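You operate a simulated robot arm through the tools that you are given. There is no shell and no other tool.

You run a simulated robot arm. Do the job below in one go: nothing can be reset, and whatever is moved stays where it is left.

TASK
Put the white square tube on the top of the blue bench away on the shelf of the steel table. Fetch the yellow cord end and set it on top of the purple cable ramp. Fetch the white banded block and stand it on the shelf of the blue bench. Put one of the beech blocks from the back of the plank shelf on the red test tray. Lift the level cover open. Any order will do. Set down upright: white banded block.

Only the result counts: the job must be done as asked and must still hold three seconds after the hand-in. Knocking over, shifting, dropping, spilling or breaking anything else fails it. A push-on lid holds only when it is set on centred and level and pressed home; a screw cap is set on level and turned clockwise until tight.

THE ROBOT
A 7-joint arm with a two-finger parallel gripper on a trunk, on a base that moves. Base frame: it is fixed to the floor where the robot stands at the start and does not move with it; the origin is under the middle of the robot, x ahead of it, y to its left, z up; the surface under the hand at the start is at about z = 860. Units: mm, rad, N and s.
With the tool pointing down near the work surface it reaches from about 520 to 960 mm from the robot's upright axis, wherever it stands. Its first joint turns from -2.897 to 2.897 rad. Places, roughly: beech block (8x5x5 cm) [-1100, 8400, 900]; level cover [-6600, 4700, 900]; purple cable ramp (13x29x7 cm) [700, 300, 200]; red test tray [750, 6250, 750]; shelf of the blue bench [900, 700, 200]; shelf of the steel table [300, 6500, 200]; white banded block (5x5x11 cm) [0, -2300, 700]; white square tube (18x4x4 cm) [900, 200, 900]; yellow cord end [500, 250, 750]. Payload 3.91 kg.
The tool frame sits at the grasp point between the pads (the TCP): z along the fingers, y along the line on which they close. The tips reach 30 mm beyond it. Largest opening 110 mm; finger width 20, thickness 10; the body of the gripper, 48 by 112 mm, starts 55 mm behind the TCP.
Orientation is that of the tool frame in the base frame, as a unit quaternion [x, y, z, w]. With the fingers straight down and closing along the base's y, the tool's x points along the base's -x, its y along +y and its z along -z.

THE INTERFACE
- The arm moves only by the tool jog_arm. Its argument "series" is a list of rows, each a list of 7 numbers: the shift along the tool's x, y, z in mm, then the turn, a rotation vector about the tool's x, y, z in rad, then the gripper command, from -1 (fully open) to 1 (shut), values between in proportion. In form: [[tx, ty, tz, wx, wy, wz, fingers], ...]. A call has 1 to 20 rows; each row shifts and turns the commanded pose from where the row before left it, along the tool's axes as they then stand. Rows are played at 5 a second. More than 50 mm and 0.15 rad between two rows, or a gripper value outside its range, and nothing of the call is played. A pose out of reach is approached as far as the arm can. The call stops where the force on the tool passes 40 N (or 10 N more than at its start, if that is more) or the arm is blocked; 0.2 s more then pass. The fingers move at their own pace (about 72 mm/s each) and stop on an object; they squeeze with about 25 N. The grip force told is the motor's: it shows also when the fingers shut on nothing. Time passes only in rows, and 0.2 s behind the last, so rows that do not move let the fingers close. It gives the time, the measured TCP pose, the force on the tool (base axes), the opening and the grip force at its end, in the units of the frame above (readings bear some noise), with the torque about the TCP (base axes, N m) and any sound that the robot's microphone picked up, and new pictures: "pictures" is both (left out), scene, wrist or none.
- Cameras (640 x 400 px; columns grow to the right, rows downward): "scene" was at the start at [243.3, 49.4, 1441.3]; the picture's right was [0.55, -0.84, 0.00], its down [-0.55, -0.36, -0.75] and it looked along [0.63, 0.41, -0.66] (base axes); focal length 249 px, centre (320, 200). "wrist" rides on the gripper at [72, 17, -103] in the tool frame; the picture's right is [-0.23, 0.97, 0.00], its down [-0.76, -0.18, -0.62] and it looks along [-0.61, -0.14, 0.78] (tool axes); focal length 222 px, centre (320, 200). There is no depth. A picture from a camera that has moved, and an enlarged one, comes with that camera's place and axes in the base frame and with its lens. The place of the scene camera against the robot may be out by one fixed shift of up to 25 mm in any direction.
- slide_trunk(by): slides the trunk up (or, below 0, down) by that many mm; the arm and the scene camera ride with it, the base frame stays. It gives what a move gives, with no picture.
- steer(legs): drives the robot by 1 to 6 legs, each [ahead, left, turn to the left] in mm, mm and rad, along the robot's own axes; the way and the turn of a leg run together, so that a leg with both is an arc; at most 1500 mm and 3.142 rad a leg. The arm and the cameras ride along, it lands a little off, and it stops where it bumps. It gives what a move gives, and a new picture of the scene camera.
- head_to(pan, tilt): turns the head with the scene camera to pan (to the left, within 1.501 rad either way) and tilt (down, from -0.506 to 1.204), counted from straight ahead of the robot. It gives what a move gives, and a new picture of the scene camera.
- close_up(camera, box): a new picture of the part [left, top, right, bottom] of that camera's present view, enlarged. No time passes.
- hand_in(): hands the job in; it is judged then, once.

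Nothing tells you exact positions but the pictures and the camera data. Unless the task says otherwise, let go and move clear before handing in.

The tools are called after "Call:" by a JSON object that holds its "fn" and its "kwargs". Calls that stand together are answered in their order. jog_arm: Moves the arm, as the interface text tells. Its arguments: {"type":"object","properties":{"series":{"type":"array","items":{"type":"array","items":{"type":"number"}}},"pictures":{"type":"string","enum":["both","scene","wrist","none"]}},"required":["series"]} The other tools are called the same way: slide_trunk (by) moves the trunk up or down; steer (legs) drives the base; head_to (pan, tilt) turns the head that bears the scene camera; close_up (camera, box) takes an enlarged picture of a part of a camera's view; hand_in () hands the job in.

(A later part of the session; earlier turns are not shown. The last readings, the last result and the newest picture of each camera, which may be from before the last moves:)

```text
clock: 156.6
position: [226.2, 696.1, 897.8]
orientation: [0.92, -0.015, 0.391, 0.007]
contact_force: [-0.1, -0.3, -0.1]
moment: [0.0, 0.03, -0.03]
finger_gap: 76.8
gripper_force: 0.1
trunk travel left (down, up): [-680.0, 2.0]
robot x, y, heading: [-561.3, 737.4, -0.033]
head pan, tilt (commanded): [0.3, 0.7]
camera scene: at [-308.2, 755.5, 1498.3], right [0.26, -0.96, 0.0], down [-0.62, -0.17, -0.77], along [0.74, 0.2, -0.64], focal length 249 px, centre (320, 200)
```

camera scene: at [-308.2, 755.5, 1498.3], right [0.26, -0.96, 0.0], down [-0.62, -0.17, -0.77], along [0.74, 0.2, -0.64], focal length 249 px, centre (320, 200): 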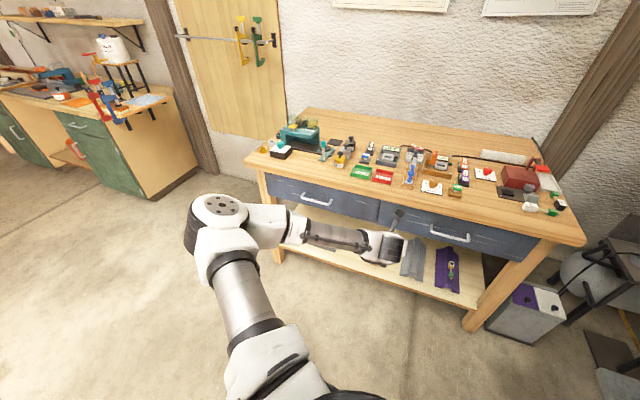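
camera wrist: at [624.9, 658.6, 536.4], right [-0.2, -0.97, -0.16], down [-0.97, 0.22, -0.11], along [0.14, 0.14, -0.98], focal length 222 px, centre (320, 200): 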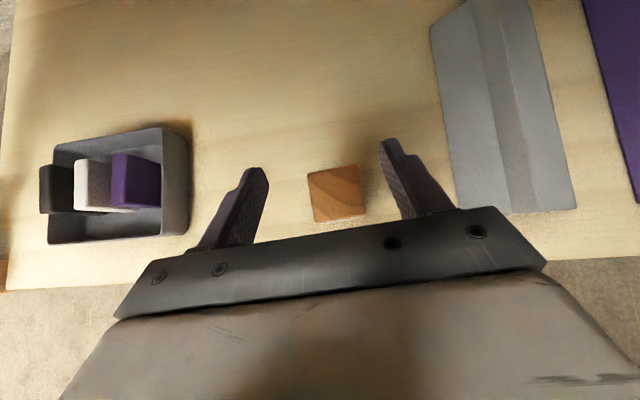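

The elbow rides high (about 340 mm above the hand), so reaching over the bench is safe. Now I'll swing the hand's approach direction to the left, so it can grip the tube across its width with its axis along the approach direction.

Call:
{"fn": "jog_arm", "kwargs": {"series": [[7, 0, -7, 0.1024, 0, -0.0995, -0.3], [7, 0, -7, 0.1024, 0, -0.0995, -0.3], [7, 0, -7, 0.1024, 0, -0.0995, -0.3], [7, 0, -7, 0.1024, 0, -0.0995, -0.3], [7, 0, -7, 0.1024, 0, -0.0995, -0.3], [7, 0, -7, 0.1024, 0, -0.0995, -0.3], [7, 0, -7, 0.1024, 0, -0.0995, -0.3], [7, 0, -7, 0.1024, 0, -0.0995, -0.3], [7, 0, -7, 0.1024, 0, -0.0995, -0.3], [7, 0, -7, 0.1024, 0, -0.0995, -0.3], [7, 0, -7, 0.1024, 0, -0.0995, -0.3], [0, 0, 0, 0, 0, 0, -0.3]], "pictures": "both"}}

```text
clock: 159.2
position: [224.6, 696.0, 1007.3]
orientation: [0.661, 0.641, 0.28, -0.271]
contact_force: [0.4, 1.3, 0.5]
moment: [-0.02, 0.01, -0.01]
finger_gap: 71.5
gripper_force: 0.2
trunk travel left (down, up): [-680.0, 2.0]
robot x, y, heading: [-560.4, 735.8, -0.032]
head pan, tilt (commanded): [0.3, 0.7]
camera scene: at [-308.2, 755.6, 1498.2], right [0.26, -0.96, 0.0], down [-0.62, -0.17, -0.76], along [0.74, 0.2, -0.64], focal length 249 px, centre (320, 200)
camera wrist: at [241.8, 671.8, 1130.3], right [0.97, -0.19, -0.16], down [-0.21, -0.97, -0.11], along [-0.14, 0.14, -0.98], focal length 222 px, centre (320, 200)
```

scene: 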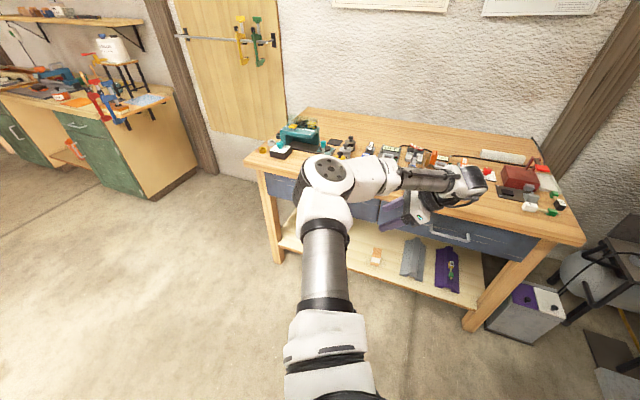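
wrist: 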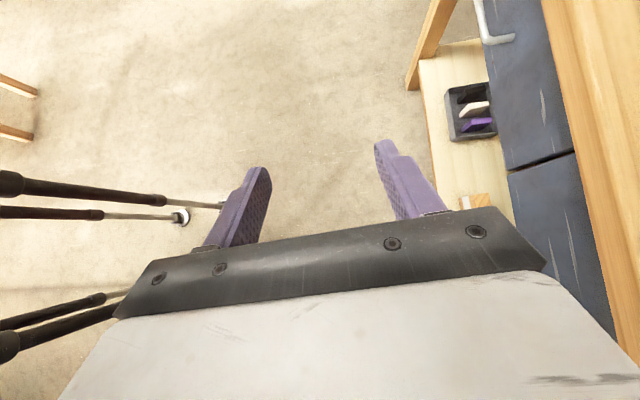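

Call:
{"fn": "jog_arm", "kwargs": {"series": [[23.9, 0, -23.2, 0, 0, 0, -0.3], [23.9, 0, -23.2, 0, 0, 0, -0.3], [23.9, 0, -23.2, 0, 0, 0, -0.3], [0, 0, 0, 0, 0, 0, -0.3]], "pictures": "none"}}

Call:
{"fn": "steer", "kwargs": {"legs": [[0, 0, -0.057], [0, -444, 0]]}}

```text
clock: 160.2
position: [225.3, 697.0, 1108.6]
orientation: [0.662, 0.641, 0.28, -0.271]
contact_force: [-0.1, 0.2, -0.6]
moment: [-0.01, 0.0, -0.02]
finger_gap: 71.7
gripper_force: 0.0
trunk travel left (down, up): [-680.0, 2.0]
robot x, y, heading: [-566.6, 736.5, -0.036]
head pan, tilt (commanded): [0.3, 0.7]
```

```text
clock: 164.5
position: [182.1, 216.3, 1108.7]
orientation: [0.678, 0.623, 0.287, -0.263]
contact_force: [-0.3, 0.8, 0.3]
moment: [0.01, 0.02, 0.01]
finger_gap: 71.5
gripper_force: 0.1
trunk travel left (down, up): [-680.0, 2.0]
robot x, y, heading: [-599.4, 298.5, -0.081]
head pan, tilt (commanded): [0.3, 0.7]
camera scene: at [-346.6, 302.3, 1498.3], right [0.21, -0.98, 0.0], down [-0.63, -0.14, -0.77], along [0.75, 0.16, -0.64], focal length 249 px, centre (320, 200)
```

scene: 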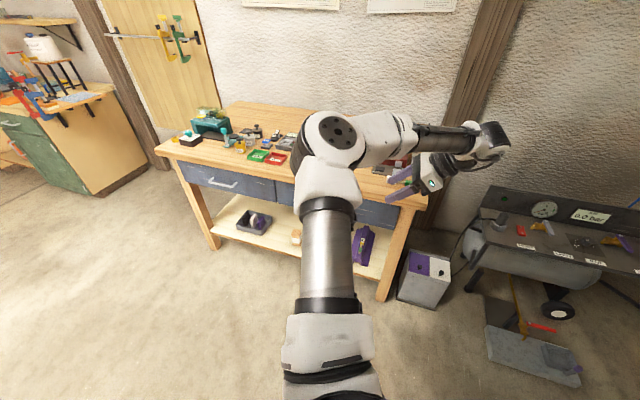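

Call:
{"fn": "steer", "kwargs": {"legs": [[600, 0, 0]]}}

Call:
{"fn": "jog_arm", "kwargs": {"series": [[0, 0, 0, 0, 0, 0, -0.3]], "pictures": "wrist"}}

```text
clock: 168.0
position: [790.5, 172.3, 1109.5]
orientation: [0.676, 0.626, 0.286, -0.264]
contact_force: [-0.2, -0.9, 0.2]
moment: [0.01, 0.01, 0.01]
finger_gap: 71.4
gripper_force: 0.1
trunk travel left (down, up): [-680.0, 2.0]
robot x, y, heading: [3.9, 250.5, -0.072]
head pan, tilt (commanded): [0.3, 0.7]
camera scene: at [260.3, 254.8, 1498.2], right [0.22, -0.98, 0.0], down [-0.63, -0.14, -0.76], along [0.75, 0.17, -0.64], focal length 249 px, centre (320, 200)
```

scene: 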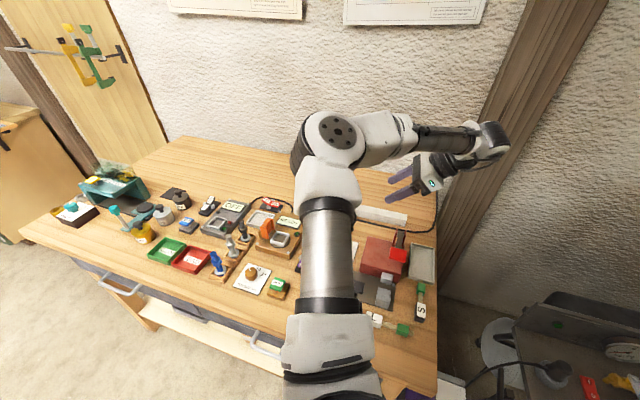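

```text
clock: 168.4
position: [789.1, 173.5, 1109.6]
orientation: [0.676, 0.626, 0.286, -0.263]
contact_force: [-0.6, -0.1, 0.2]
moment: [-0.03, 0.0, -0.02]
finger_gap: 71.4
gripper_force: 0.1
trunk travel left (down, up): [-680.0, 2.0]
robot x, y, heading: [7.1, 246.3, -0.075]
head pan, tilt (commanded): [0.3, 0.7]
camera wrist: at [805.1, 147.8, 1232.3], right [0.96, -0.23, -0.16], down [-0.25, -0.96, -0.11], along [-0.13, 0.15, -0.98], focal length 222 px, centre (320, 200)
```

wrist: 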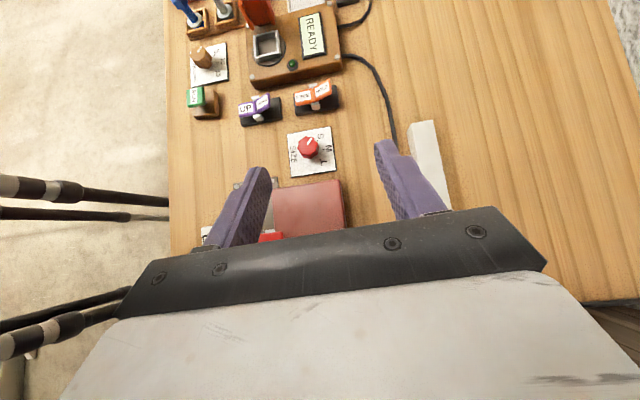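

Call:
{"fn": "jog_arm", "kwargs": {"series": [[1.6, 33.4, 1.6, 0, 0, 0, -0.3], [1.6, 33.4, 1.6, 0, 0, 0, -0.3], [1.6, 33.4, 1.6, 0, 0, 0, -0.3], [1.6, 33.4, 1.6, -0.0179, 0, 0.0174, -0.3], [-25, 0, 24.3, 0, 0, 0, -0.3], [-25, 0, 24.3, 0, 0, 0, -0.3], [-25, 0, 24.3, 0, 0, 0, -0.3], [0, 0, 0, 0, 0, 0, -0.3]], "pictures": "both"}}

Call:
{"fn": "close_up", "kwargs": {"camera": "wrist", "box": [200, 60, 440, 220]}}

```text
clock: 170.2
position: [922.7, 172.2, 1004.3]
orientation: [0.684, 0.617, 0.29, -0.26]
contact_force: [-0.3, 1.0, 0.7]
moment: [-0.03, -0.01, 0.02]
finger_gap: 71.5
gripper_force: 0.1
trunk travel left (down, up): [-680.0, 2.0]
robot x, y, heading: [5.3, 242.8, -0.075]
head pan, tilt (commanded): [0.3, 0.7]
camera scene: at [259.4, 254.9, 1498.3], right [0.22, -0.98, 0.0], down [-0.63, -0.14, -0.77], along [0.75, 0.17, -0.64], focal length 249 px, centre (320, 200)
camera wrist: at [937.6, 147.5, 1127.9], right [0.95, -0.26, -0.16], down [-0.28, -0.95, -0.11], along [-0.13, 0.15, -0.98], focal length 222 px, centre (320, 200)
```

scene: 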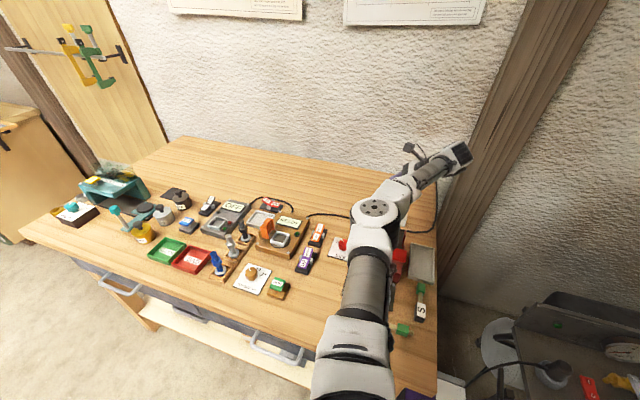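
wrist: 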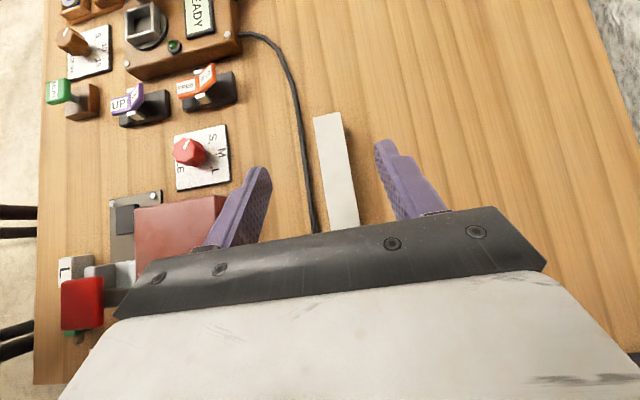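

```text
2.50 times, centred on (320, 140) of wrist
camera zoom: at [937.6, 147.5, 1127.9], right [0.95, -0.26, -0.16], down [-0.28, -0.95, -0.11], along [-0.13, 0.15, -0.98], focal length 555 px, centre (320, 350)
```

zoom: 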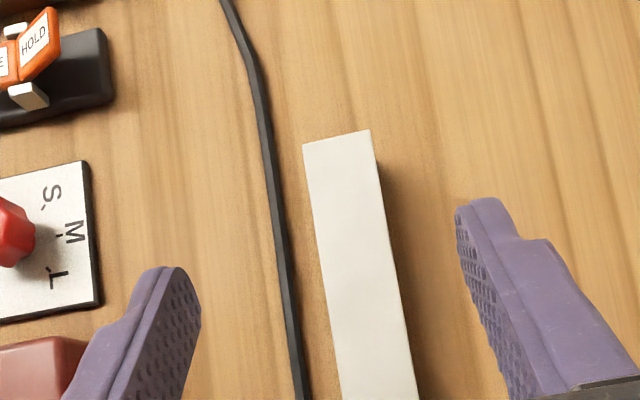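

The tube is about 30 mm square, centred near (927, 183), with a cable about 20 mm beside it. I'll narrow the fingers to miss the cable and descend onto the tube.

Call:
{"fn": "jog_arm", "kwargs": {"series": [[0, 3.2, 0, 0, 0, 0, 0.09], [-19, 0, 18.5, 0, 0, 0, 0.09], [-19, 0, 18.5, 0, 0, 0, 0.09], [-14, 0, 13.6, 0, 0, 0, 0.09], [0, 0, 0, 0, 0, 0, 0.09]], "pictures": "wrist"}}

Call:
{"fn": "close_up", "kwargs": {"camera": "wrist", "box": [200, 60, 440, 220]}}

```text
clock: 171.4
position: [925.6, 169.3, 932.5]
orientation: [0.683, 0.618, 0.289, -0.26]
contact_force: [0.2, -0.8, 0.1]
moment: [-0.03, 0.0, -0.05]
finger_gap: 50.3
gripper_force: 0.1
trunk travel left (down, up): [-680.0, 2.0]
robot x, y, heading: [5.8, 245.9, -0.079]
head pan, tilt (commanded): [0.3, 0.7]
camera wrist: at [940.7, 145.3, 1055.3], right [0.95, -0.26, -0.16], down [-0.28, -0.95, -0.11], along [-0.13, 0.15, -0.98], focal length 222 px, centre (320, 200)
```

wrist: 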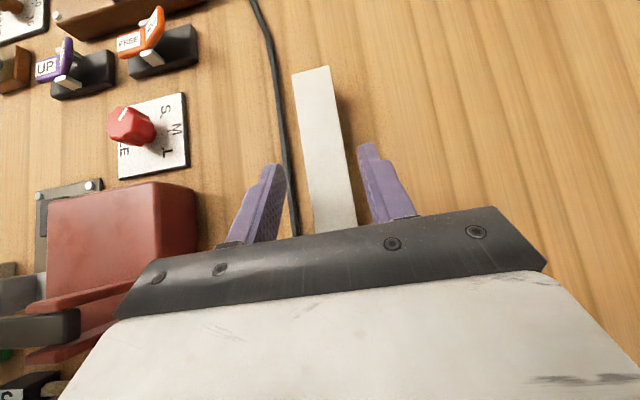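

```text
2.50 times, centred on (320, 140) of wrist
camera zoom: at [940.7, 145.3, 1055.3], right [0.95, -0.26, -0.16], down [-0.28, -0.95, -0.11], along [-0.13, 0.15, -0.98], focal length 555 px, centre (320, 350)
```

zoom: 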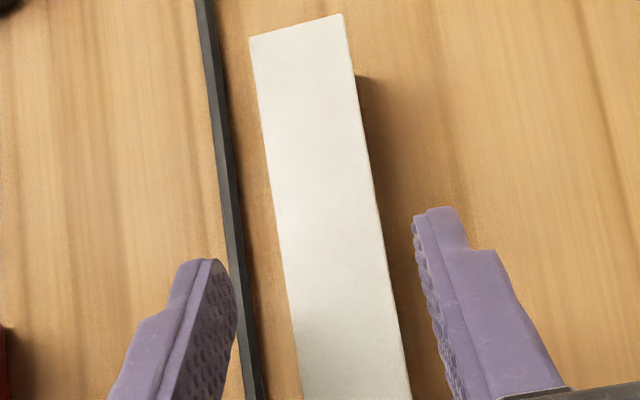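

Call:
{"fn": "jog_arm", "kwargs": {"series": [[0, 0, 0, 0, 0, 0, 0.255], [-10, 0, 9.7, 0, 0, 0, 0.255], [-7, 0, 6.8, 0, 0, 0, 0.255], [-6.7, 0, 6.5, 0, 0, 0, 0.255], [0, 0, 0, 0, 0, 0, 0.255]], "pictures": "wrist"}}

Call:
{"fn": "close_up", "kwargs": {"camera": "wrist", "box": [200, 60, 440, 220]}}

```text
clock: 172.6
position: [926.0, 170.7, 899.5]
orientation: [0.683, 0.618, 0.289, -0.26]
contact_force: [0.9, -0.1, 0.2]
moment: [-0.01, -0.01, 0.01]
finger_gap: 41.0
gripper_force: 0.0
trunk travel left (down, up): [-680.0, 2.0]
robot x, y, heading: [6.5, 245.3, -0.079]
head pan, tilt (commanded): [0.3, 0.7]
camera wrist: at [940.9, 145.7, 1022.3], right [0.95, -0.26, -0.16], down [-0.28, -0.95, -0.11], along [-0.13, 0.15, -0.98], focal length 222 px, centre (320, 200)
```

wrist: 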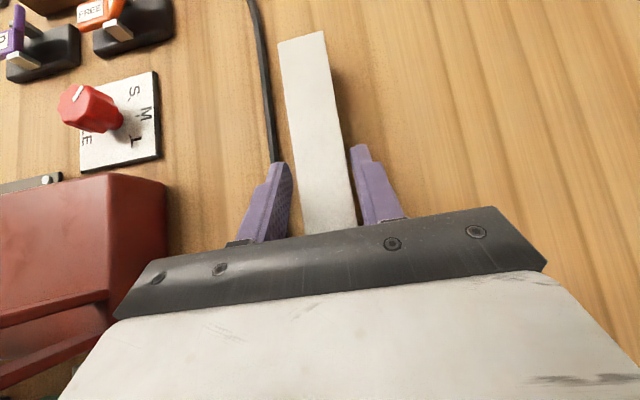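

```text
2.50 times, centred on (320, 140) of wrist
camera zoom: at [940.9, 145.7, 1022.3], right [0.95, -0.26, -0.16], down [-0.28, -0.95, -0.11], along [-0.13, 0.15, -0.98], focal length 555 px, centre (320, 350)
```

zoom: 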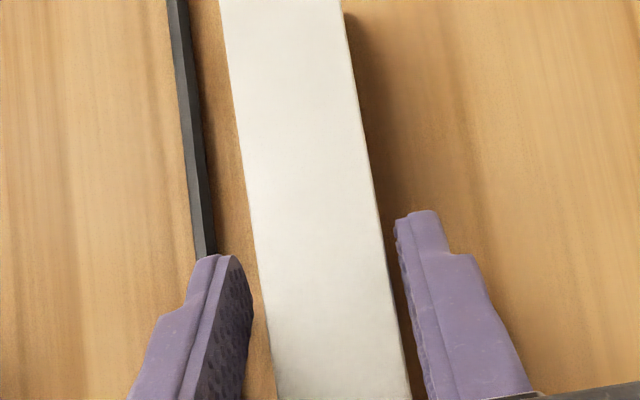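

Call:
{"fn": "jog_arm", "kwargs": {"series": [[0, -2, 0, 0, 0, 0, 0.255], [0, 0, 0, 0, 0, 0, 0.6], [0, 0, 0, 0, 0, 0, 1], [0, 0, 0, 0, 0, 0, 1]], "pictures": "none"}}

Call:
{"fn": "jog_arm", "kwargs": {"series": [[7.2, 0, -7, 0, 0, 0, 1], [21.5, 0, -20.9, 0, 0, 0, 1], [21.5, 0, -20.9, 0, 0, 0, 1], [21.5, 0, -20.9, 0, 0, 0, 1], [21.5, 0, -20.9, 0, 0, 0, 1], [21.5, 0, -20.9, 0, 0, 0, 1], [21.5, 0, -20.9, 0, 0, 0, 1], [0, 0, 0, 0, 0, 0, 1]], "pictures": "both"}}

```text
clock: 173.6
position: [925.2, 170.4, 898.8]
orientation: [0.682, 0.619, 0.289, -0.261]
contact_force: [0.0, 0.1, 0.0]
moment: [0.23, 0.03, -0.01]
finger_gap: 31.7
gripper_force: 25.1
trunk travel left (down, up): [-680.0, 2.0]
robot x, y, heading: [5.1, 246.1, -0.078]
head pan, tilt (commanded): [0.3, 0.7]
```

```text
clock: 175.4
position: [924.5, 170.7, 1088.9]
orientation: [0.683, 0.618, 0.289, -0.261]
contact_force: [-0.4, -0.8, -2.7]
moment: [-0.04, 0.03, -0.02]
finger_gap: 31.7
gripper_force: 24.7
trunk travel left (down, up): [-680.0, 2.0]
robot x, y, heading: [4.0, 248.9, -0.079]
head pan, tilt (commanded): [0.3, 0.7]
camera scene: at [260.4, 254.9, 1498.1], right [0.22, -0.98, 0.0], down [-0.63, -0.14, -0.76], along [0.75, 0.17, -0.64], focal length 249 px, centre (320, 200)
camera wrist: at [940.4, 145.0, 1212.0], right [0.95, -0.26, -0.16], down [-0.28, -0.95, -0.11], along [-0.13, 0.15, -0.98], focal length 222 px, centre (320, 200)
```

scene: 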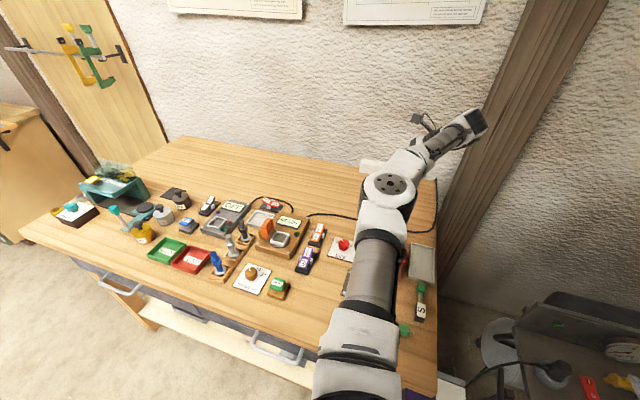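
wrist: 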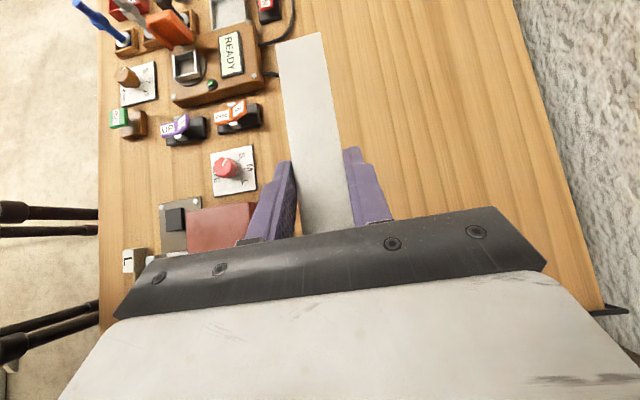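

The tube is held. I'll back off from the bench and swing the hand to point forward again with the tube along the robot's forward direction.

Call:
{"fn": "steer", "kwargs": {"legs": [[-720, 0, 0]]}}

Call:
{"fn": "jog_arm", "kwargs": {"series": [[0, 0, 0, -0.1024, 0, 0.0995, 1], [0, 0, 0, -0.1024, 0, 0.0995, 1], [0, 0, 0, -0.1024, 0, 0.0995, 1], [0, 0, 0, -0.1024, 0, 0.0995, 1], [0, 0, 0, -0.1024, 0, 0.0995, 1], [0, 0, 0, -0.1024, 0, 0.0995, 1], [0, 0, 0, -0.1024, 0, 0.0995, 1], [0, 0, 0, -0.1024, 0, 0.0995, 1], [0, 0, 0, -0.1024, 0, 0.0995, 1], [0, 0, 0, -0.1024, 0, 0.0995, 1], [0, 0, 0, -0.1024, 0, 0.0995, 1], [0, 0, 0, 0, 0, 0, 1]], "pictures": "both"}}

```text
clock: 179.3
position: [200.4, 225.3, 1089.8]
orientation: [0.684, 0.617, 0.29, -0.261]
contact_force: [0.0, -1.2, -2.6]
moment: [-0.04, -0.01, 0.0]
finger_gap: 31.9
gripper_force: 24.7
trunk travel left (down, up): [-680.0, 2.0]
robot x, y, heading: [-720.0, 301.6, -0.078]
head pan, tilt (commanded): [0.3, 0.7]
camera scene: at [-464.4, 311.4, 1498.3], right [0.22, -0.98, 0.0], down [-0.63, -0.14, -0.77], along [0.75, 0.17, -0.64], focal length 249 px, centre (320, 200)
```

scene: 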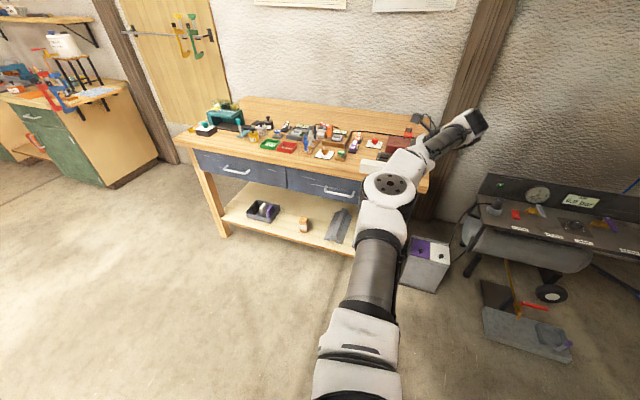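

```text
clock: 181.9
position: [200.9, 225.0, 1089.6]
orientation: [0.92, -0.049, 0.389, 0.022]
contact_force: [0.3, 0.1, -2.6]
moment: [0.0, 0.04, 0.0]
finger_gap: 31.7
gripper_force: 24.8
trunk travel left (down, up): [-680.0, 2.0]
robot x, y, heading: [-720.8, 306.0, -0.083]
head pan, tilt (commanded): [0.3, 0.7]
camera scene: at [-464.1, 311.2, 1498.2], right [0.22, -0.98, 0.0], down [-0.63, -0.14, -0.76], along [0.75, 0.17, -0.64], focal length 249 px, centre (320, 200)
camera wrist: at [175.8, 210.6, 1212.5], right [-0.26, -0.95, -0.16], down [-0.95, 0.28, -0.11], along [0.15, 0.13, -0.98], focal length 222 px, centre (320, 200)
```

scene: 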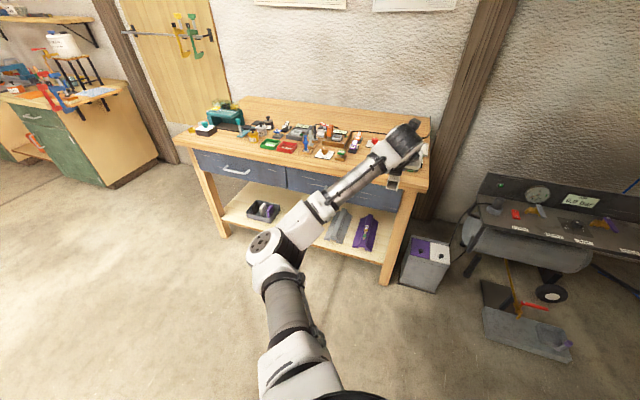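
wrist: 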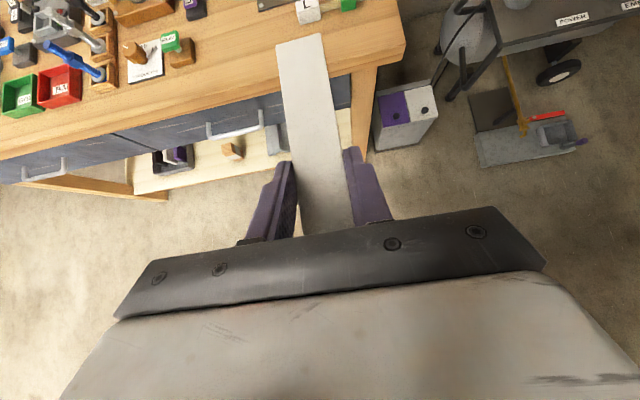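

Call:
{"fn": "jog_arm", "kwargs": {"series": [[-26.1, 0, -26.9, 0, 0, 0, 1], [-26.1, 0, -26.9, 0, 0, 0, 1], [-26.1, 0, -26.9, 0, 0, 0, 1], [-26.1, 0, -26.9, 0, 0, 0, 1], [0, 0, 0, 0, 0, 0, 1]], "pictures": "none"}}

Call:
{"fn": "steer", "kwargs": {"legs": [[0, 0, 1.654]]}}

Call:
{"fn": "head_to", "kwargs": {"pan": 0.0, "tilt": 0.15}}

Call:
{"fn": "close_up", "kwargs": {"camera": "scene", "box": [220, 120, 460, 270]}}

```text
clock: 183.1
position: [50.5, 241.1, 1088.3]
orientation: [0.92, -0.047, 0.389, 0.021]
contact_force: [0.8, -0.3, -2.7]
moment: [-0.02, 0.02, -0.02]
finger_gap: 31.7
gripper_force: 25.1
trunk travel left (down, up): [-680.0, 2.0]
robot x, y, heading: [-718.3, 302.3, -0.075]
head pan, tilt (commanded): [0.3, 0.7]
```

```text
clock: 187.7
position: [-748.3, 1075.8, 1087.8]
orientation: [0.647, 0.656, 0.274, -0.277]
contact_force: [0.2, 0.0, -2.2]
moment: [-0.06, 0.03, 0.0]
finger_gap: 31.6
gripper_force: 25.3
trunk travel left (down, up): [-680.0, 2.0]
robot x, y, heading: [-718.2, 300.8, 1.604]
head pan, tilt (commanded): [0.3, 0.7]
camera scene: at [-751.2, 556.6, 1498.2], right [0.94, 0.33, 0.0], down [0.21, -0.61, -0.76], along [-0.25, 0.72, -0.64], focal length 249 px, centre (320, 200)
```

scene: 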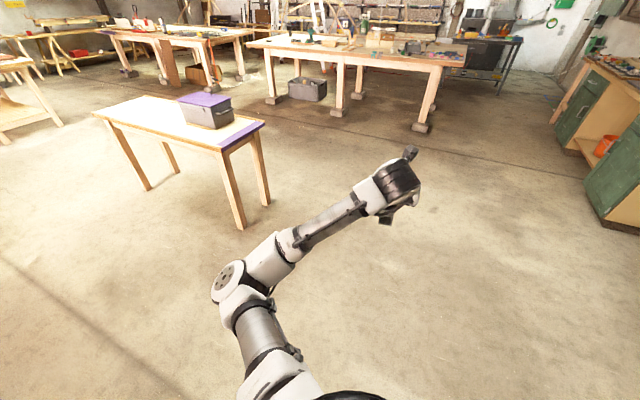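

```text
clock: 188.7
position: [-748.0, 1077.3, 1089.1]
orientation: [0.647, 0.656, 0.274, -0.277]
contact_force: [0.5, -0.2, -2.2]
moment: [-0.06, -0.01, -0.03]
finger_gap: 31.9
gripper_force: 25.0
trunk travel left (down, up): [-680.0, 2.0]
robot x, y, heading: [-720.1, 302.7, 1.606]
head pan, tilt (commanded): [0.0, 0.15]
camera scene: at [-726.5, 569.1, 1548.2], right [1.0, 0.04, 0.0], down [0.01, -0.15, -0.99], along [-0.04, 0.99, -0.15], focal length 249 px, centre (320, 200)
```

scene: 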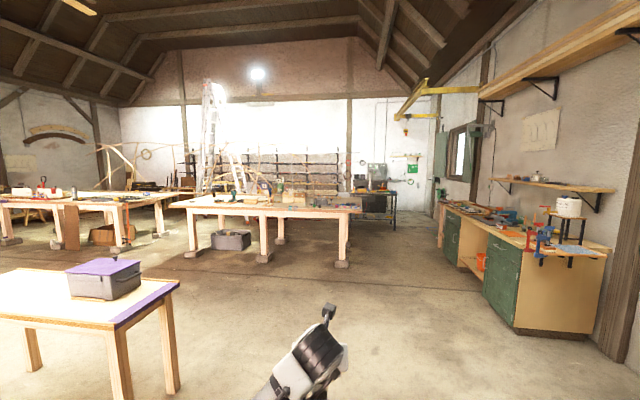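

```text
2.67 times, centred on (340, 195) of scene
camera zoom: at [-726.5, 569.1, 1548.2], right [1.0, 0.04, 0.0], down [0.01, -0.15, -0.99], along [-0.04, 0.99, -0.15], focal length 665 px, centre (267, 213)
```

zoom: 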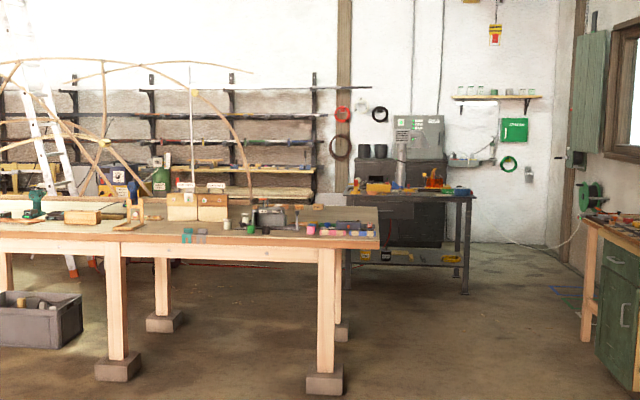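

I can see the steel table beyond the wooden one, with its low shelf, at about x −270…750, y≈6250. I'll drive there along the corridor at x≈300.

Call:
{"fn": "steer", "kwargs": {"legs": [[0, 0, -0.035], [1400, 0, 0], [0, -1020, 0]]}}

Call:
{"fn": "steer", "kwargs": {"legs": [[1500, 0, 0], [1300, 0, 0]]}}

Call:
{"fn": "close_up", "kwargs": {"camera": "scene", "box": [160, 130, 480, 330]}}

```text
clock: 203.9
position: [251.8, 2509.1, 1089.8]
orientation: [0.65, 0.653, 0.275, -0.276]
contact_force: [-0.6, 0.6, -2.0]
moment: [-0.04, 0.02, 0.0]
finger_gap: 31.8
gripper_force: 25.2
trunk travel left (down, up): [-680.0, 2.0]
robot x, y, heading: [273.9, 1737.4, 1.595]
head pan, tilt (commanded): [0.0, 0.15]
camera scene: at [268.7, 2002.5, 1548.3], right [1.0, 0.03, 0.0], down [0.0, -0.15, -0.99], along [-0.03, 0.99, -0.15], focal length 249 px, centre (320, 200)
```

scene: 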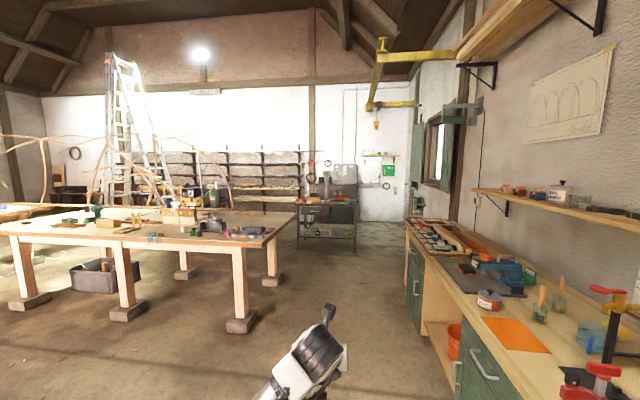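

```text
clock: 217.4
position: [109.0, 5293.5, 1088.9]
orientation: [0.643, 0.659, 0.273, -0.279]
contact_force: [0.1, 0.2, -2.6]
moment: [-0.01, 0.03, -0.01]
finger_gap: 31.8
gripper_force: 24.8
trunk travel left (down, up): [-680.0, 2.0]
robot x, y, heading: [147.0, 4520.3, 1.619]
head pan, tilt (commanded): [0.0, 0.15]
camera scene: at [136.1, 4787.3, 1548.2], right [1.0, 0.05, 0.0], down [0.01, -0.15, -0.99], along [-0.05, 0.99, -0.15], focal length 249 px, centre (320, 200)
```

scene: 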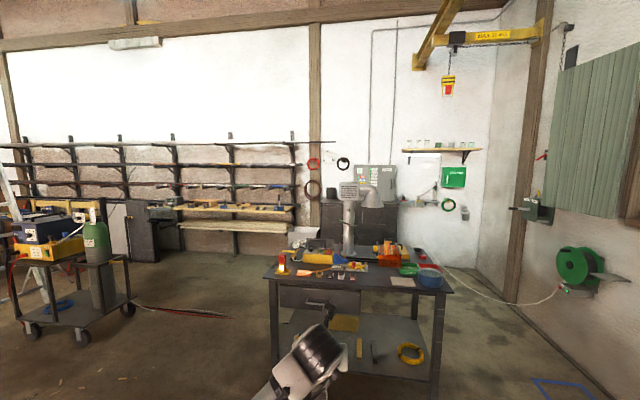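

```text
2.00 times, centred on (320, 230) of scene
camera zoom: at [136.1, 4787.3, 1548.2], right [1.0, 0.05, 0.0], down [0.01, -0.15, -0.99], along [-0.05, 0.99, -0.15], focal length 498 px, centre (320, 140)
```

zoom: 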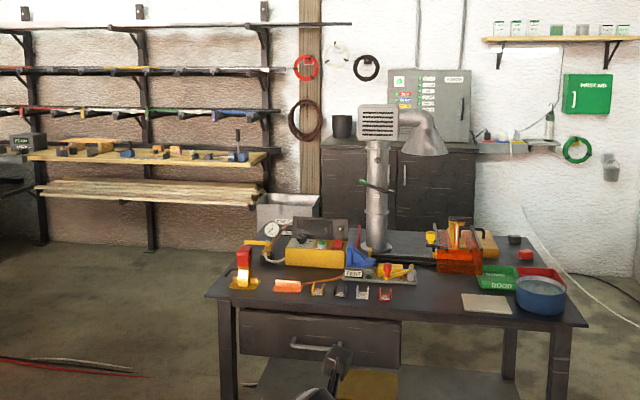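

Call:
{"fn": "slide_trunk", "kwargs": {"by": -400}}

Call:
{"fn": "head_to", "kwargs": {"pan": -0.15, "tilt": 0.3}}

Call:
{"fn": "close_up", "kwargs": {"camera": "scene", "box": [200, 130, 440, 280]}}

```text
clock: 219.6
position: [150.4, 5281.9, 932.3]
orientation: [0.65, 0.609, 0.255, -0.376]
contact_force: [0.7, 0.4, -4.1]
moment: [-0.05, -0.03, -0.01]
finger_gap: 31.9
gripper_force: 25.1
trunk travel left (down, up): [-447.0, 235.0]
robot x, y, heading: [168.7, 4512.8, 1.612]
head pan, tilt (commanded): [0.0, 0.15]
stopped: the arm was blocked; the commanded pose is now the measured one
```

```text
clock: 220.3
position: [151.1, 5281.7, 933.8]
orientation: [0.651, 0.609, 0.256, -0.375]
contact_force: [-0.3, -0.8, -2.1]
moment: [-0.04, 0.01, -0.03]
finger_gap: 31.6
gripper_force: 25.1
trunk travel left (down, up): [-447.0, 235.0]
robot x, y, heading: [170.9, 4517.7, 1.605]
head pan, tilt (commanded): [-0.15, 0.3]
camera scene: at [199.9, 4762.1, 1306.3], right [0.99, -0.11, -0.02], down [-0.06, -0.27, -0.96], along [0.1, 0.95, -0.28], focal length 249 px, centre (320, 200)
```

scene: 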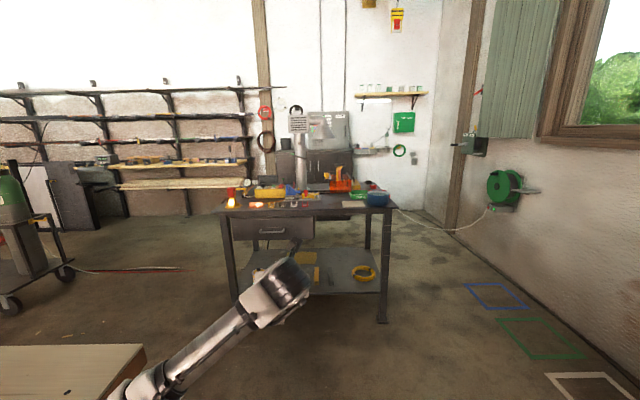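

```text
2.67 times, centred on (320, 205) of scene
camera zoom: at [199.9, 4762.1, 1306.3], right [0.99, -0.11, -0.02], down [-0.06, -0.27, -0.96], along [0.1, 0.95, -0.28], focal length 665 px, centre (320, 187)
```

zoom: 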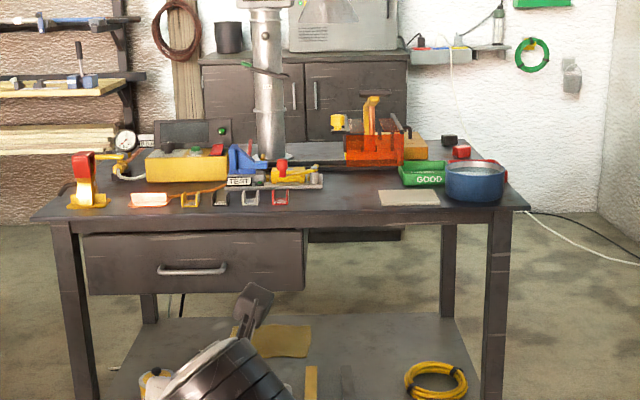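

The elbow seems to have come down on the wooden table at my left. I'll raise the trunk straight back up and inspect.

Call:
{"fn": "slide_trunk", "kwargs": {"by": 230}}

Call:
{"fn": "head_to", "kwargs": {"pan": 0.9, "tilt": 0.6}}

Call:
{"fn": "head_to", "kwargs": {"pan": 1.45, "tilt": 0.5}}

```text
clock: 222.8
position: [127.4, 5294.8, 1143.8]
orientation: [0.651, 0.617, 0.257, -0.36]
contact_force: [0.2, 0.4, -2.6]
moment: [-0.02, -0.01, 0.0]
finger_gap: 31.8
gripper_force: 24.7
trunk travel left (down, up): [-677.0, 5.0]
robot x, y, heading: [165.3, 4516.8, 1.609]
head pan, tilt (commanded): [-0.15, 0.3]
```

```text
clock: 224.1
position: [127.0, 5296.4, 1144.0]
orientation: [0.651, 0.618, 0.257, -0.359]
contact_force: [0.5, 0.3, -3.0]
moment: [-0.05, 0.01, 0.02]
finger_gap: 31.8
gripper_force: 24.8
trunk travel left (down, up): [-677.0, 5.0]
robot x, y, heading: [166.0, 4517.2, 1.613]
head pan, tilt (commanded): [0.901, 0.6]
camera scene: at [88.8, 4743.0, 1503.8], right [0.59, 0.81, 0.0], down [0.46, -0.33, -0.83], along [-0.67, 0.49, -0.56], focal length 249 px, centre (320, 200)
```

scene: 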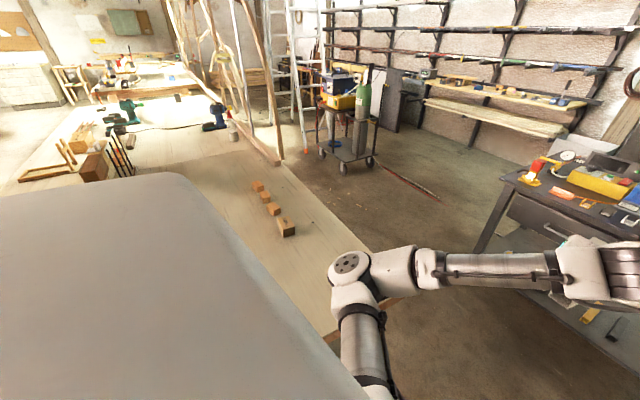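

```text
clock: 225.0
position: [127.5, 5294.5, 1144.7]
orientation: [0.652, 0.617, 0.257, -0.359]
contact_force: [0.2, 0.8, -3.5]
moment: [-0.04, -0.03, 0.0]
finger_gap: 31.7
gripper_force: 25.0
trunk travel left (down, up): [-677.0, 5.0]
robot x, y, heading: [163.0, 4518.4, 1.61]
head pan, tilt (commanded): [1.45, 0.499]
camera scene: at [69.4, 4698.2, 1512.9], right [0.08, 1.0, 0.0], down [0.48, -0.04, -0.88], along [-0.87, 0.07, -0.48], focal length 249 px, centre (320, 200)
```

scene: 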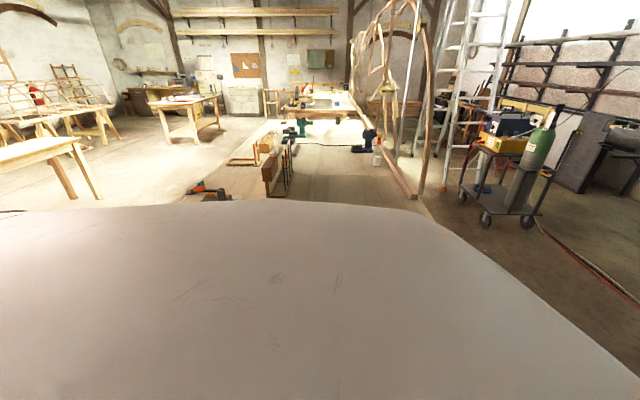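

Call:
{"fn": "head_to", "kwargs": {"pan": 0.9, "tilt": 0.6}}

Call:
{"fn": "close_up", "kwargs": {"camera": "scene", "box": [200, 150, 440, 300]}}

```text
clock: 226.0
position: [128.5, 5294.6, 1143.7]
orientation: [0.65, 0.618, 0.257, -0.36]
contact_force: [0.2, -0.6, -2.5]
moment: [-0.03, -0.02, -0.02]
finger_gap: 31.9
gripper_force: 24.9
trunk travel left (down, up): [-677.0, 5.0]
robot x, y, heading: [165.8, 4516.2, 1.612]
head pan, tilt (commanded): [0.901, 0.6]
camera scene: at [88.7, 4742.8, 1503.8], right [0.59, 0.81, 0.0], down [0.46, -0.33, -0.83], along [-0.67, 0.49, -0.56], focal length 249 px, centre (320, 200)
```

scene: 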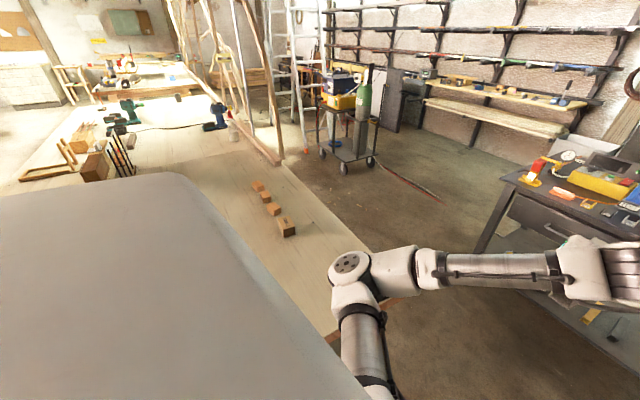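

```text
2.67 times, centred on (320, 225) of scene
camera zoom: at [88.7, 4742.8, 1503.8], right [0.59, 0.81, 0.0], down [0.46, -0.33, -0.83], along [-0.67, 0.49, -0.56], focal length 665 px, centre (320, 133)
```

zoom: 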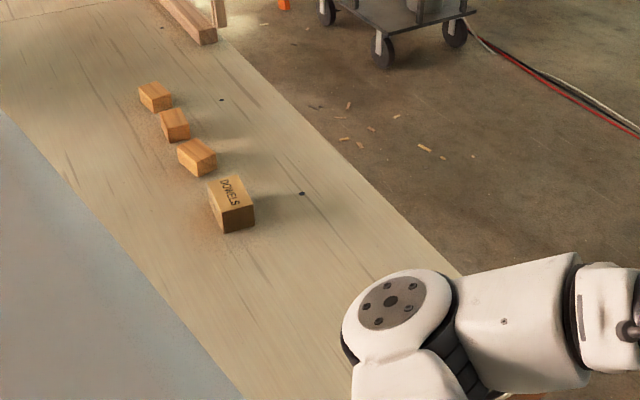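

The blocks on that table are still in a neat row, so only the table edge was touched. I'll move right and ahead, clear of it, and straighten the hand.

Call:
{"fn": "steer", "kwargs": {"legs": [[0, -280, 0], [350, 0, 0]]}}

Call:
{"fn": "jog_arm", "kwargs": {"series": [[0, 0, 0, -0.0423, -0.0543, -0.0639, 1], [0, 0, 0, -0.0423, -0.0543, -0.0639, 1], [0, 0, 0, 0, 0, 0, 1]], "pictures": "wrist"}}

Call:
{"fn": "close_up", "kwargs": {"camera": "wrist", "box": [200, 20, 440, 220]}}

```text
clock: 230.6
position: [395.8, 5661.4, 1144.1]
orientation: [0.654, 0.615, 0.258, -0.358]
contact_force: [-0.2, 0.2, -2.3]
moment: [-0.03, -0.03, -0.01]
finger_gap: 31.8
gripper_force: 25.3
trunk travel left (down, up): [-677.0, 5.0]
robot x, y, heading: [426.2, 4884.2, 1.6]
head pan, tilt (commanded): [0.901, 0.6]
camera scene: at [352.2, 5110.1, 1503.7], right [0.6, 0.8, 0.0], down [0.45, -0.34, -0.82], along [-0.66, 0.49, -0.57], focal length 249 px, centre (320, 200)
```

scene: 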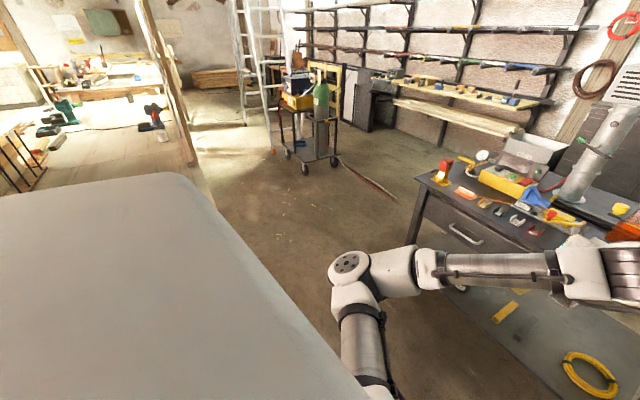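

```text
clock: 231.4
position: [396.6, 5661.0, 1143.7]
orientation: [0.64, 0.663, 0.27, -0.279]
contact_force: [-0.1, -0.7, -3.5]
moment: [-0.04, 0.0, -0.01]
finger_gap: 31.8
gripper_force: 24.9
trunk travel left (down, up): [-677.0, 5.0]
robot x, y, heading: [425.8, 4884.7, 1.601]
head pan, tilt (commanded): [0.901, 0.6]
camera wrist: at [414.0, 5638.8, 1266.9], right [0.98, -0.12, -0.16], down [-0.14, -0.98, -0.11], along [-0.15, 0.13, -0.98], focal length 222 px, centre (320, 200)
```

wrist: 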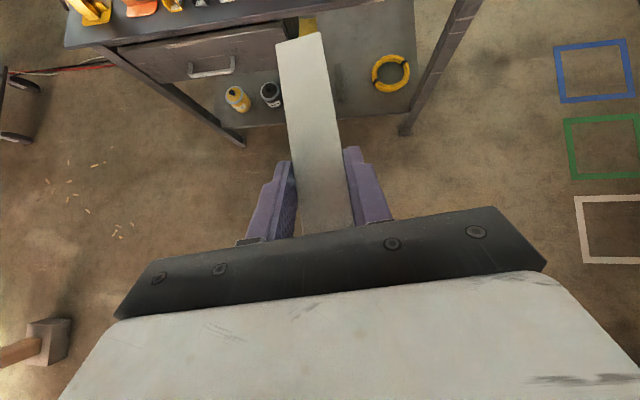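

```text
2.00 times, centred on (320, 120) of wrist
camera zoom: at [414.0, 5638.8, 1266.9], right [0.98, -0.12, -0.16], down [-0.14, -0.98, -0.11], along [-0.15, 0.13, -0.98], focal length 444 px, centre (320, 360)
```

zoom: 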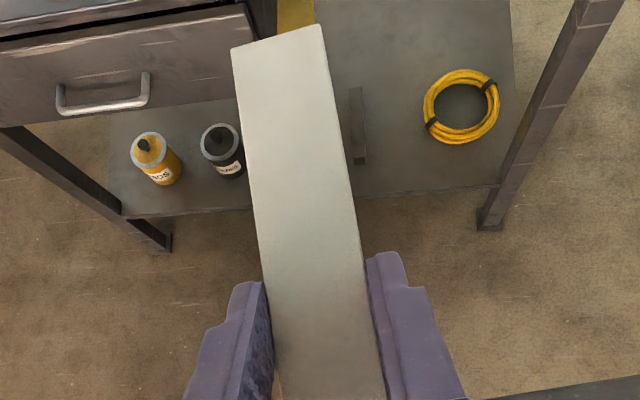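

Call:
{"fn": "head_to", "kwargs": {"pan": 0.15, "tilt": 0.75}}

Call:
{"fn": "close_up", "kwargs": {"camera": "scene", "box": [200, 60, 520, 260]}}

```text
clock: 232.5
position: [395.1, 5660.7, 1144.1]
orientation: [0.64, 0.663, 0.271, -0.279]
contact_force: [-0.4, 0.3, -3.0]
moment: [-0.05, 0.02, 0.02]
finger_gap: 31.6
gripper_force: 25.4
trunk travel left (down, up): [-677.0, 5.0]
robot x, y, heading: [428.7, 4884.7, 1.607]
head pan, tilt (commanded): [0.15, 0.75]
camera scene: at [408.1, 5138.3, 1490.9], right [0.98, 0.18, 0.0], down [0.12, -0.67, -0.73], along [-0.13, 0.72, -0.68], focal length 249 px, centre (320, 200)
```

scene: 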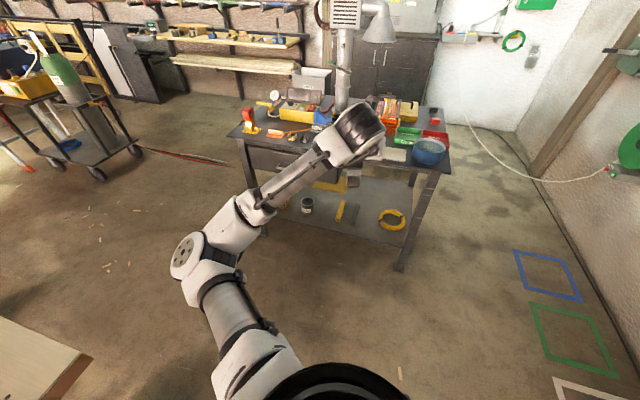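

```text
2.00 times, centred on (360, 160) of scene
camera zoom: at [408.1, 5138.3, 1490.9], right [0.98, 0.18, 0.0], down [0.12, -0.67, -0.73], along [-0.13, 0.72, -0.68], focal length 498 px, centre (240, 280)
```

zoom: 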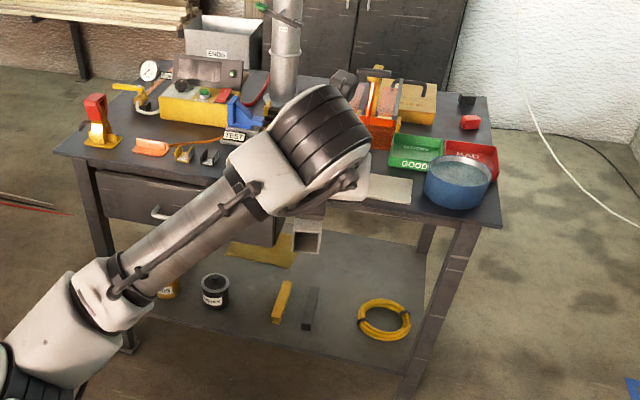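

The shelf (z≈240) has a free strip at x≈503 between the dark bar (x≈420) and the yellow coil (x>575). I'll lower the arm and trunk here, then drive in.

Call:
{"fn": "jog_arm", "kwargs": {"series": [[-29.9, 0, 29, 0, 0, 0, 1], [-29.9, 0, 29, 0, 0, 0, 1], [-29.9, 0, 29, 0, 0, 0, 1], [-29.9, 0, 29, 0, 0, 0, 1], [-29.9, 0, 29, 0, 0, 0, 1], [-29.9, 0, 29, 0, 0, 0, 1], [0, 0, 0, 0, 0, 0, 1]], "pictures": "none"}}

Call:
{"fn": "slide_trunk", "kwargs": {"by": -400}}

Call:
{"fn": "jog_arm", "kwargs": {"series": [[0, 0, 0, 0, 0, 0, 1]], "pictures": "both"}}

```text
clock: 234.1
position: [398.1, 5659.6, 894.0]
orientation: [0.64, 0.662, 0.27, -0.28]
contact_force: [-0.5, -0.4, -2.6]
moment: [-0.08, 0.04, -0.01]
finger_gap: 31.6
gripper_force: 25.7
trunk travel left (down, up): [-677.0, 5.0]
robot x, y, heading: [428.1, 4884.8, 1.603]
head pan, tilt (commanded): [0.15, 0.75]
```

```text
clock: 237.9
position: [398.0, 5660.9, 494.3]
orientation: [0.64, 0.663, 0.271, -0.28]
contact_force: [-0.4, 0.9, -2.5]
moment: [-0.05, 0.0, 0.0]
finger_gap: 32.2
gripper_force: 24.7
trunk travel left (down, up): [-277.0, 405.0]
robot x, y, heading: [426.7, 4883.9, 1.605]
head pan, tilt (commanded): [0.15, 0.75]
```

```text
clock: 238.3
position: [397.2, 5659.0, 496.4]
orientation: [0.64, 0.663, 0.269, -0.28]
contact_force: [0.4, 0.3, -2.5]
moment: [-0.08, 0.0, 0.04]
finger_gap: 32.2
gripper_force: 24.9
trunk travel left (down, up): [-277.0, 405.0]
robot x, y, heading: [425.6, 4883.5, 1.601]
head pan, tilt (commanded): [0.15, 0.75]
camera scene: at [408.2, 5138.2, 1090.9], right [0.98, 0.18, 0.0], down [0.12, -0.67, -0.73], along [-0.13, 0.72, -0.68], focal length 249 px, centre (320, 200)
camera wrist: at [416.0, 5637.3, 618.3], right [0.98, -0.12, -0.16], down [-0.14, -0.98, -0.11], along [-0.15, 0.13, -0.98], focal length 222 px, centre (320, 200)
```

scene: 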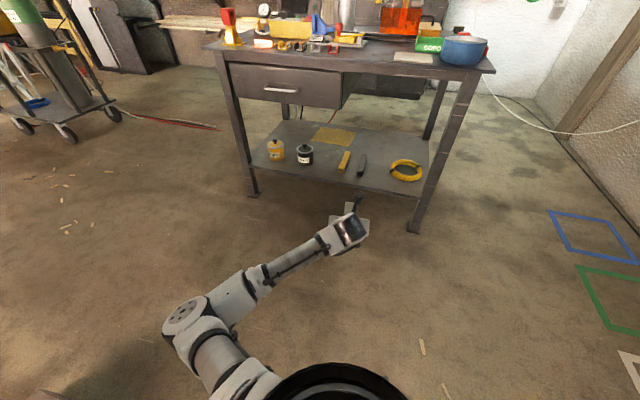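
wrist: 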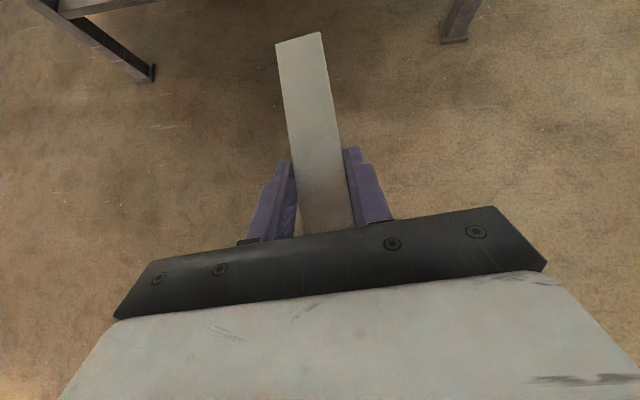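

Call:
{"fn": "slide_trunk", "kwargs": {"by": -95}}

Call:
{"fn": "steer", "kwargs": {"legs": [[0, -125, 0], [500, 0, 0]]}}

Call:
{"fn": "jog_arm", "kwargs": {"series": [[0, 0, 0, 0, 0, 0, 1]], "pictures": "wrist"}}

```text
clock: 239.6
position: [396.9, 5660.3, 399.8]
orientation: [0.64, 0.662, 0.271, -0.28]
contact_force: [-0.8, 0.4, -2.0]
moment: [-0.07, -0.02, 0.01]
finger_gap: 31.7
gripper_force: 25.0
trunk travel left (down, up): [-182.0, 500.0]
robot x, y, heading: [425.2, 4884.8, 1.604]
head pan, tilt (commanded): [0.15, 0.75]
```

```text
clock: 243.8
position: [498.9, 6160.7, 400.8]
orientation: [0.639, 0.664, 0.27, -0.281]
contact_force: [-1.2, -1.2, -2.6]
moment: [-0.05, 0.05, 0.01]
finger_gap: 32.0
gripper_force: 25.1
trunk travel left (down, up): [-182.0, 500.0]
robot x, y, heading: [531.1, 5385.4, 1.607]
head pan, tilt (commanded): [0.15, 0.75]
camera scene: at [512.6, 5638.2, 995.9], right [0.98, 0.19, 0.0], down [0.13, -0.67, -0.73], along [-0.14, 0.72, -0.68], focal length 249 px, centre (320, 200)
```

scene: 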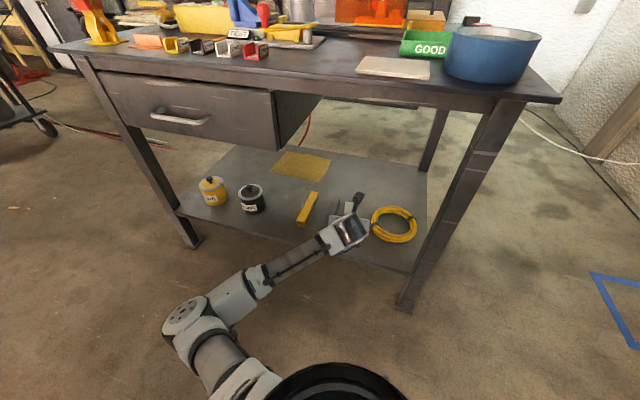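

```text
clock: 244.2
position: [499.5, 6161.0, 400.4]
orientation: [0.638, 0.665, 0.269, -0.28]
contact_force: [1.1, -0.5, -2.5]
moment: [-0.09, -0.02, -0.02]
finger_gap: 31.8
gripper_force: 24.8
trunk travel left (down, up): [-182.0, 500.0]
robot x, y, heading: [530.3, 5378.3, 1.61]
head pan, tilt (commanded): [0.15, 0.75]
camera wrist: at [517.8, 6137.4, 523.0], right [0.98, -0.12, -0.16], down [-0.14, -0.98, -0.11], along [-0.15, 0.13, -0.98], focal length 222 px, centre (320, 200)
```

wrist: 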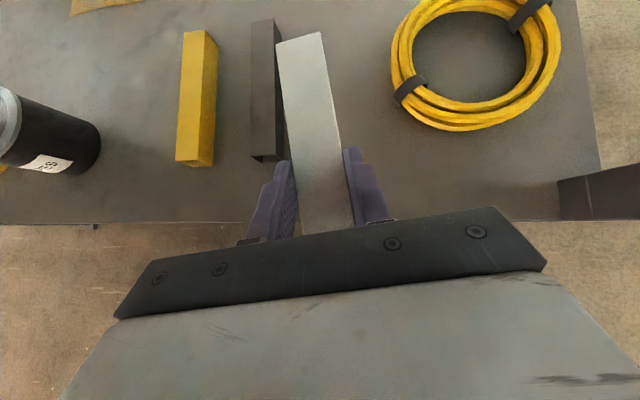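

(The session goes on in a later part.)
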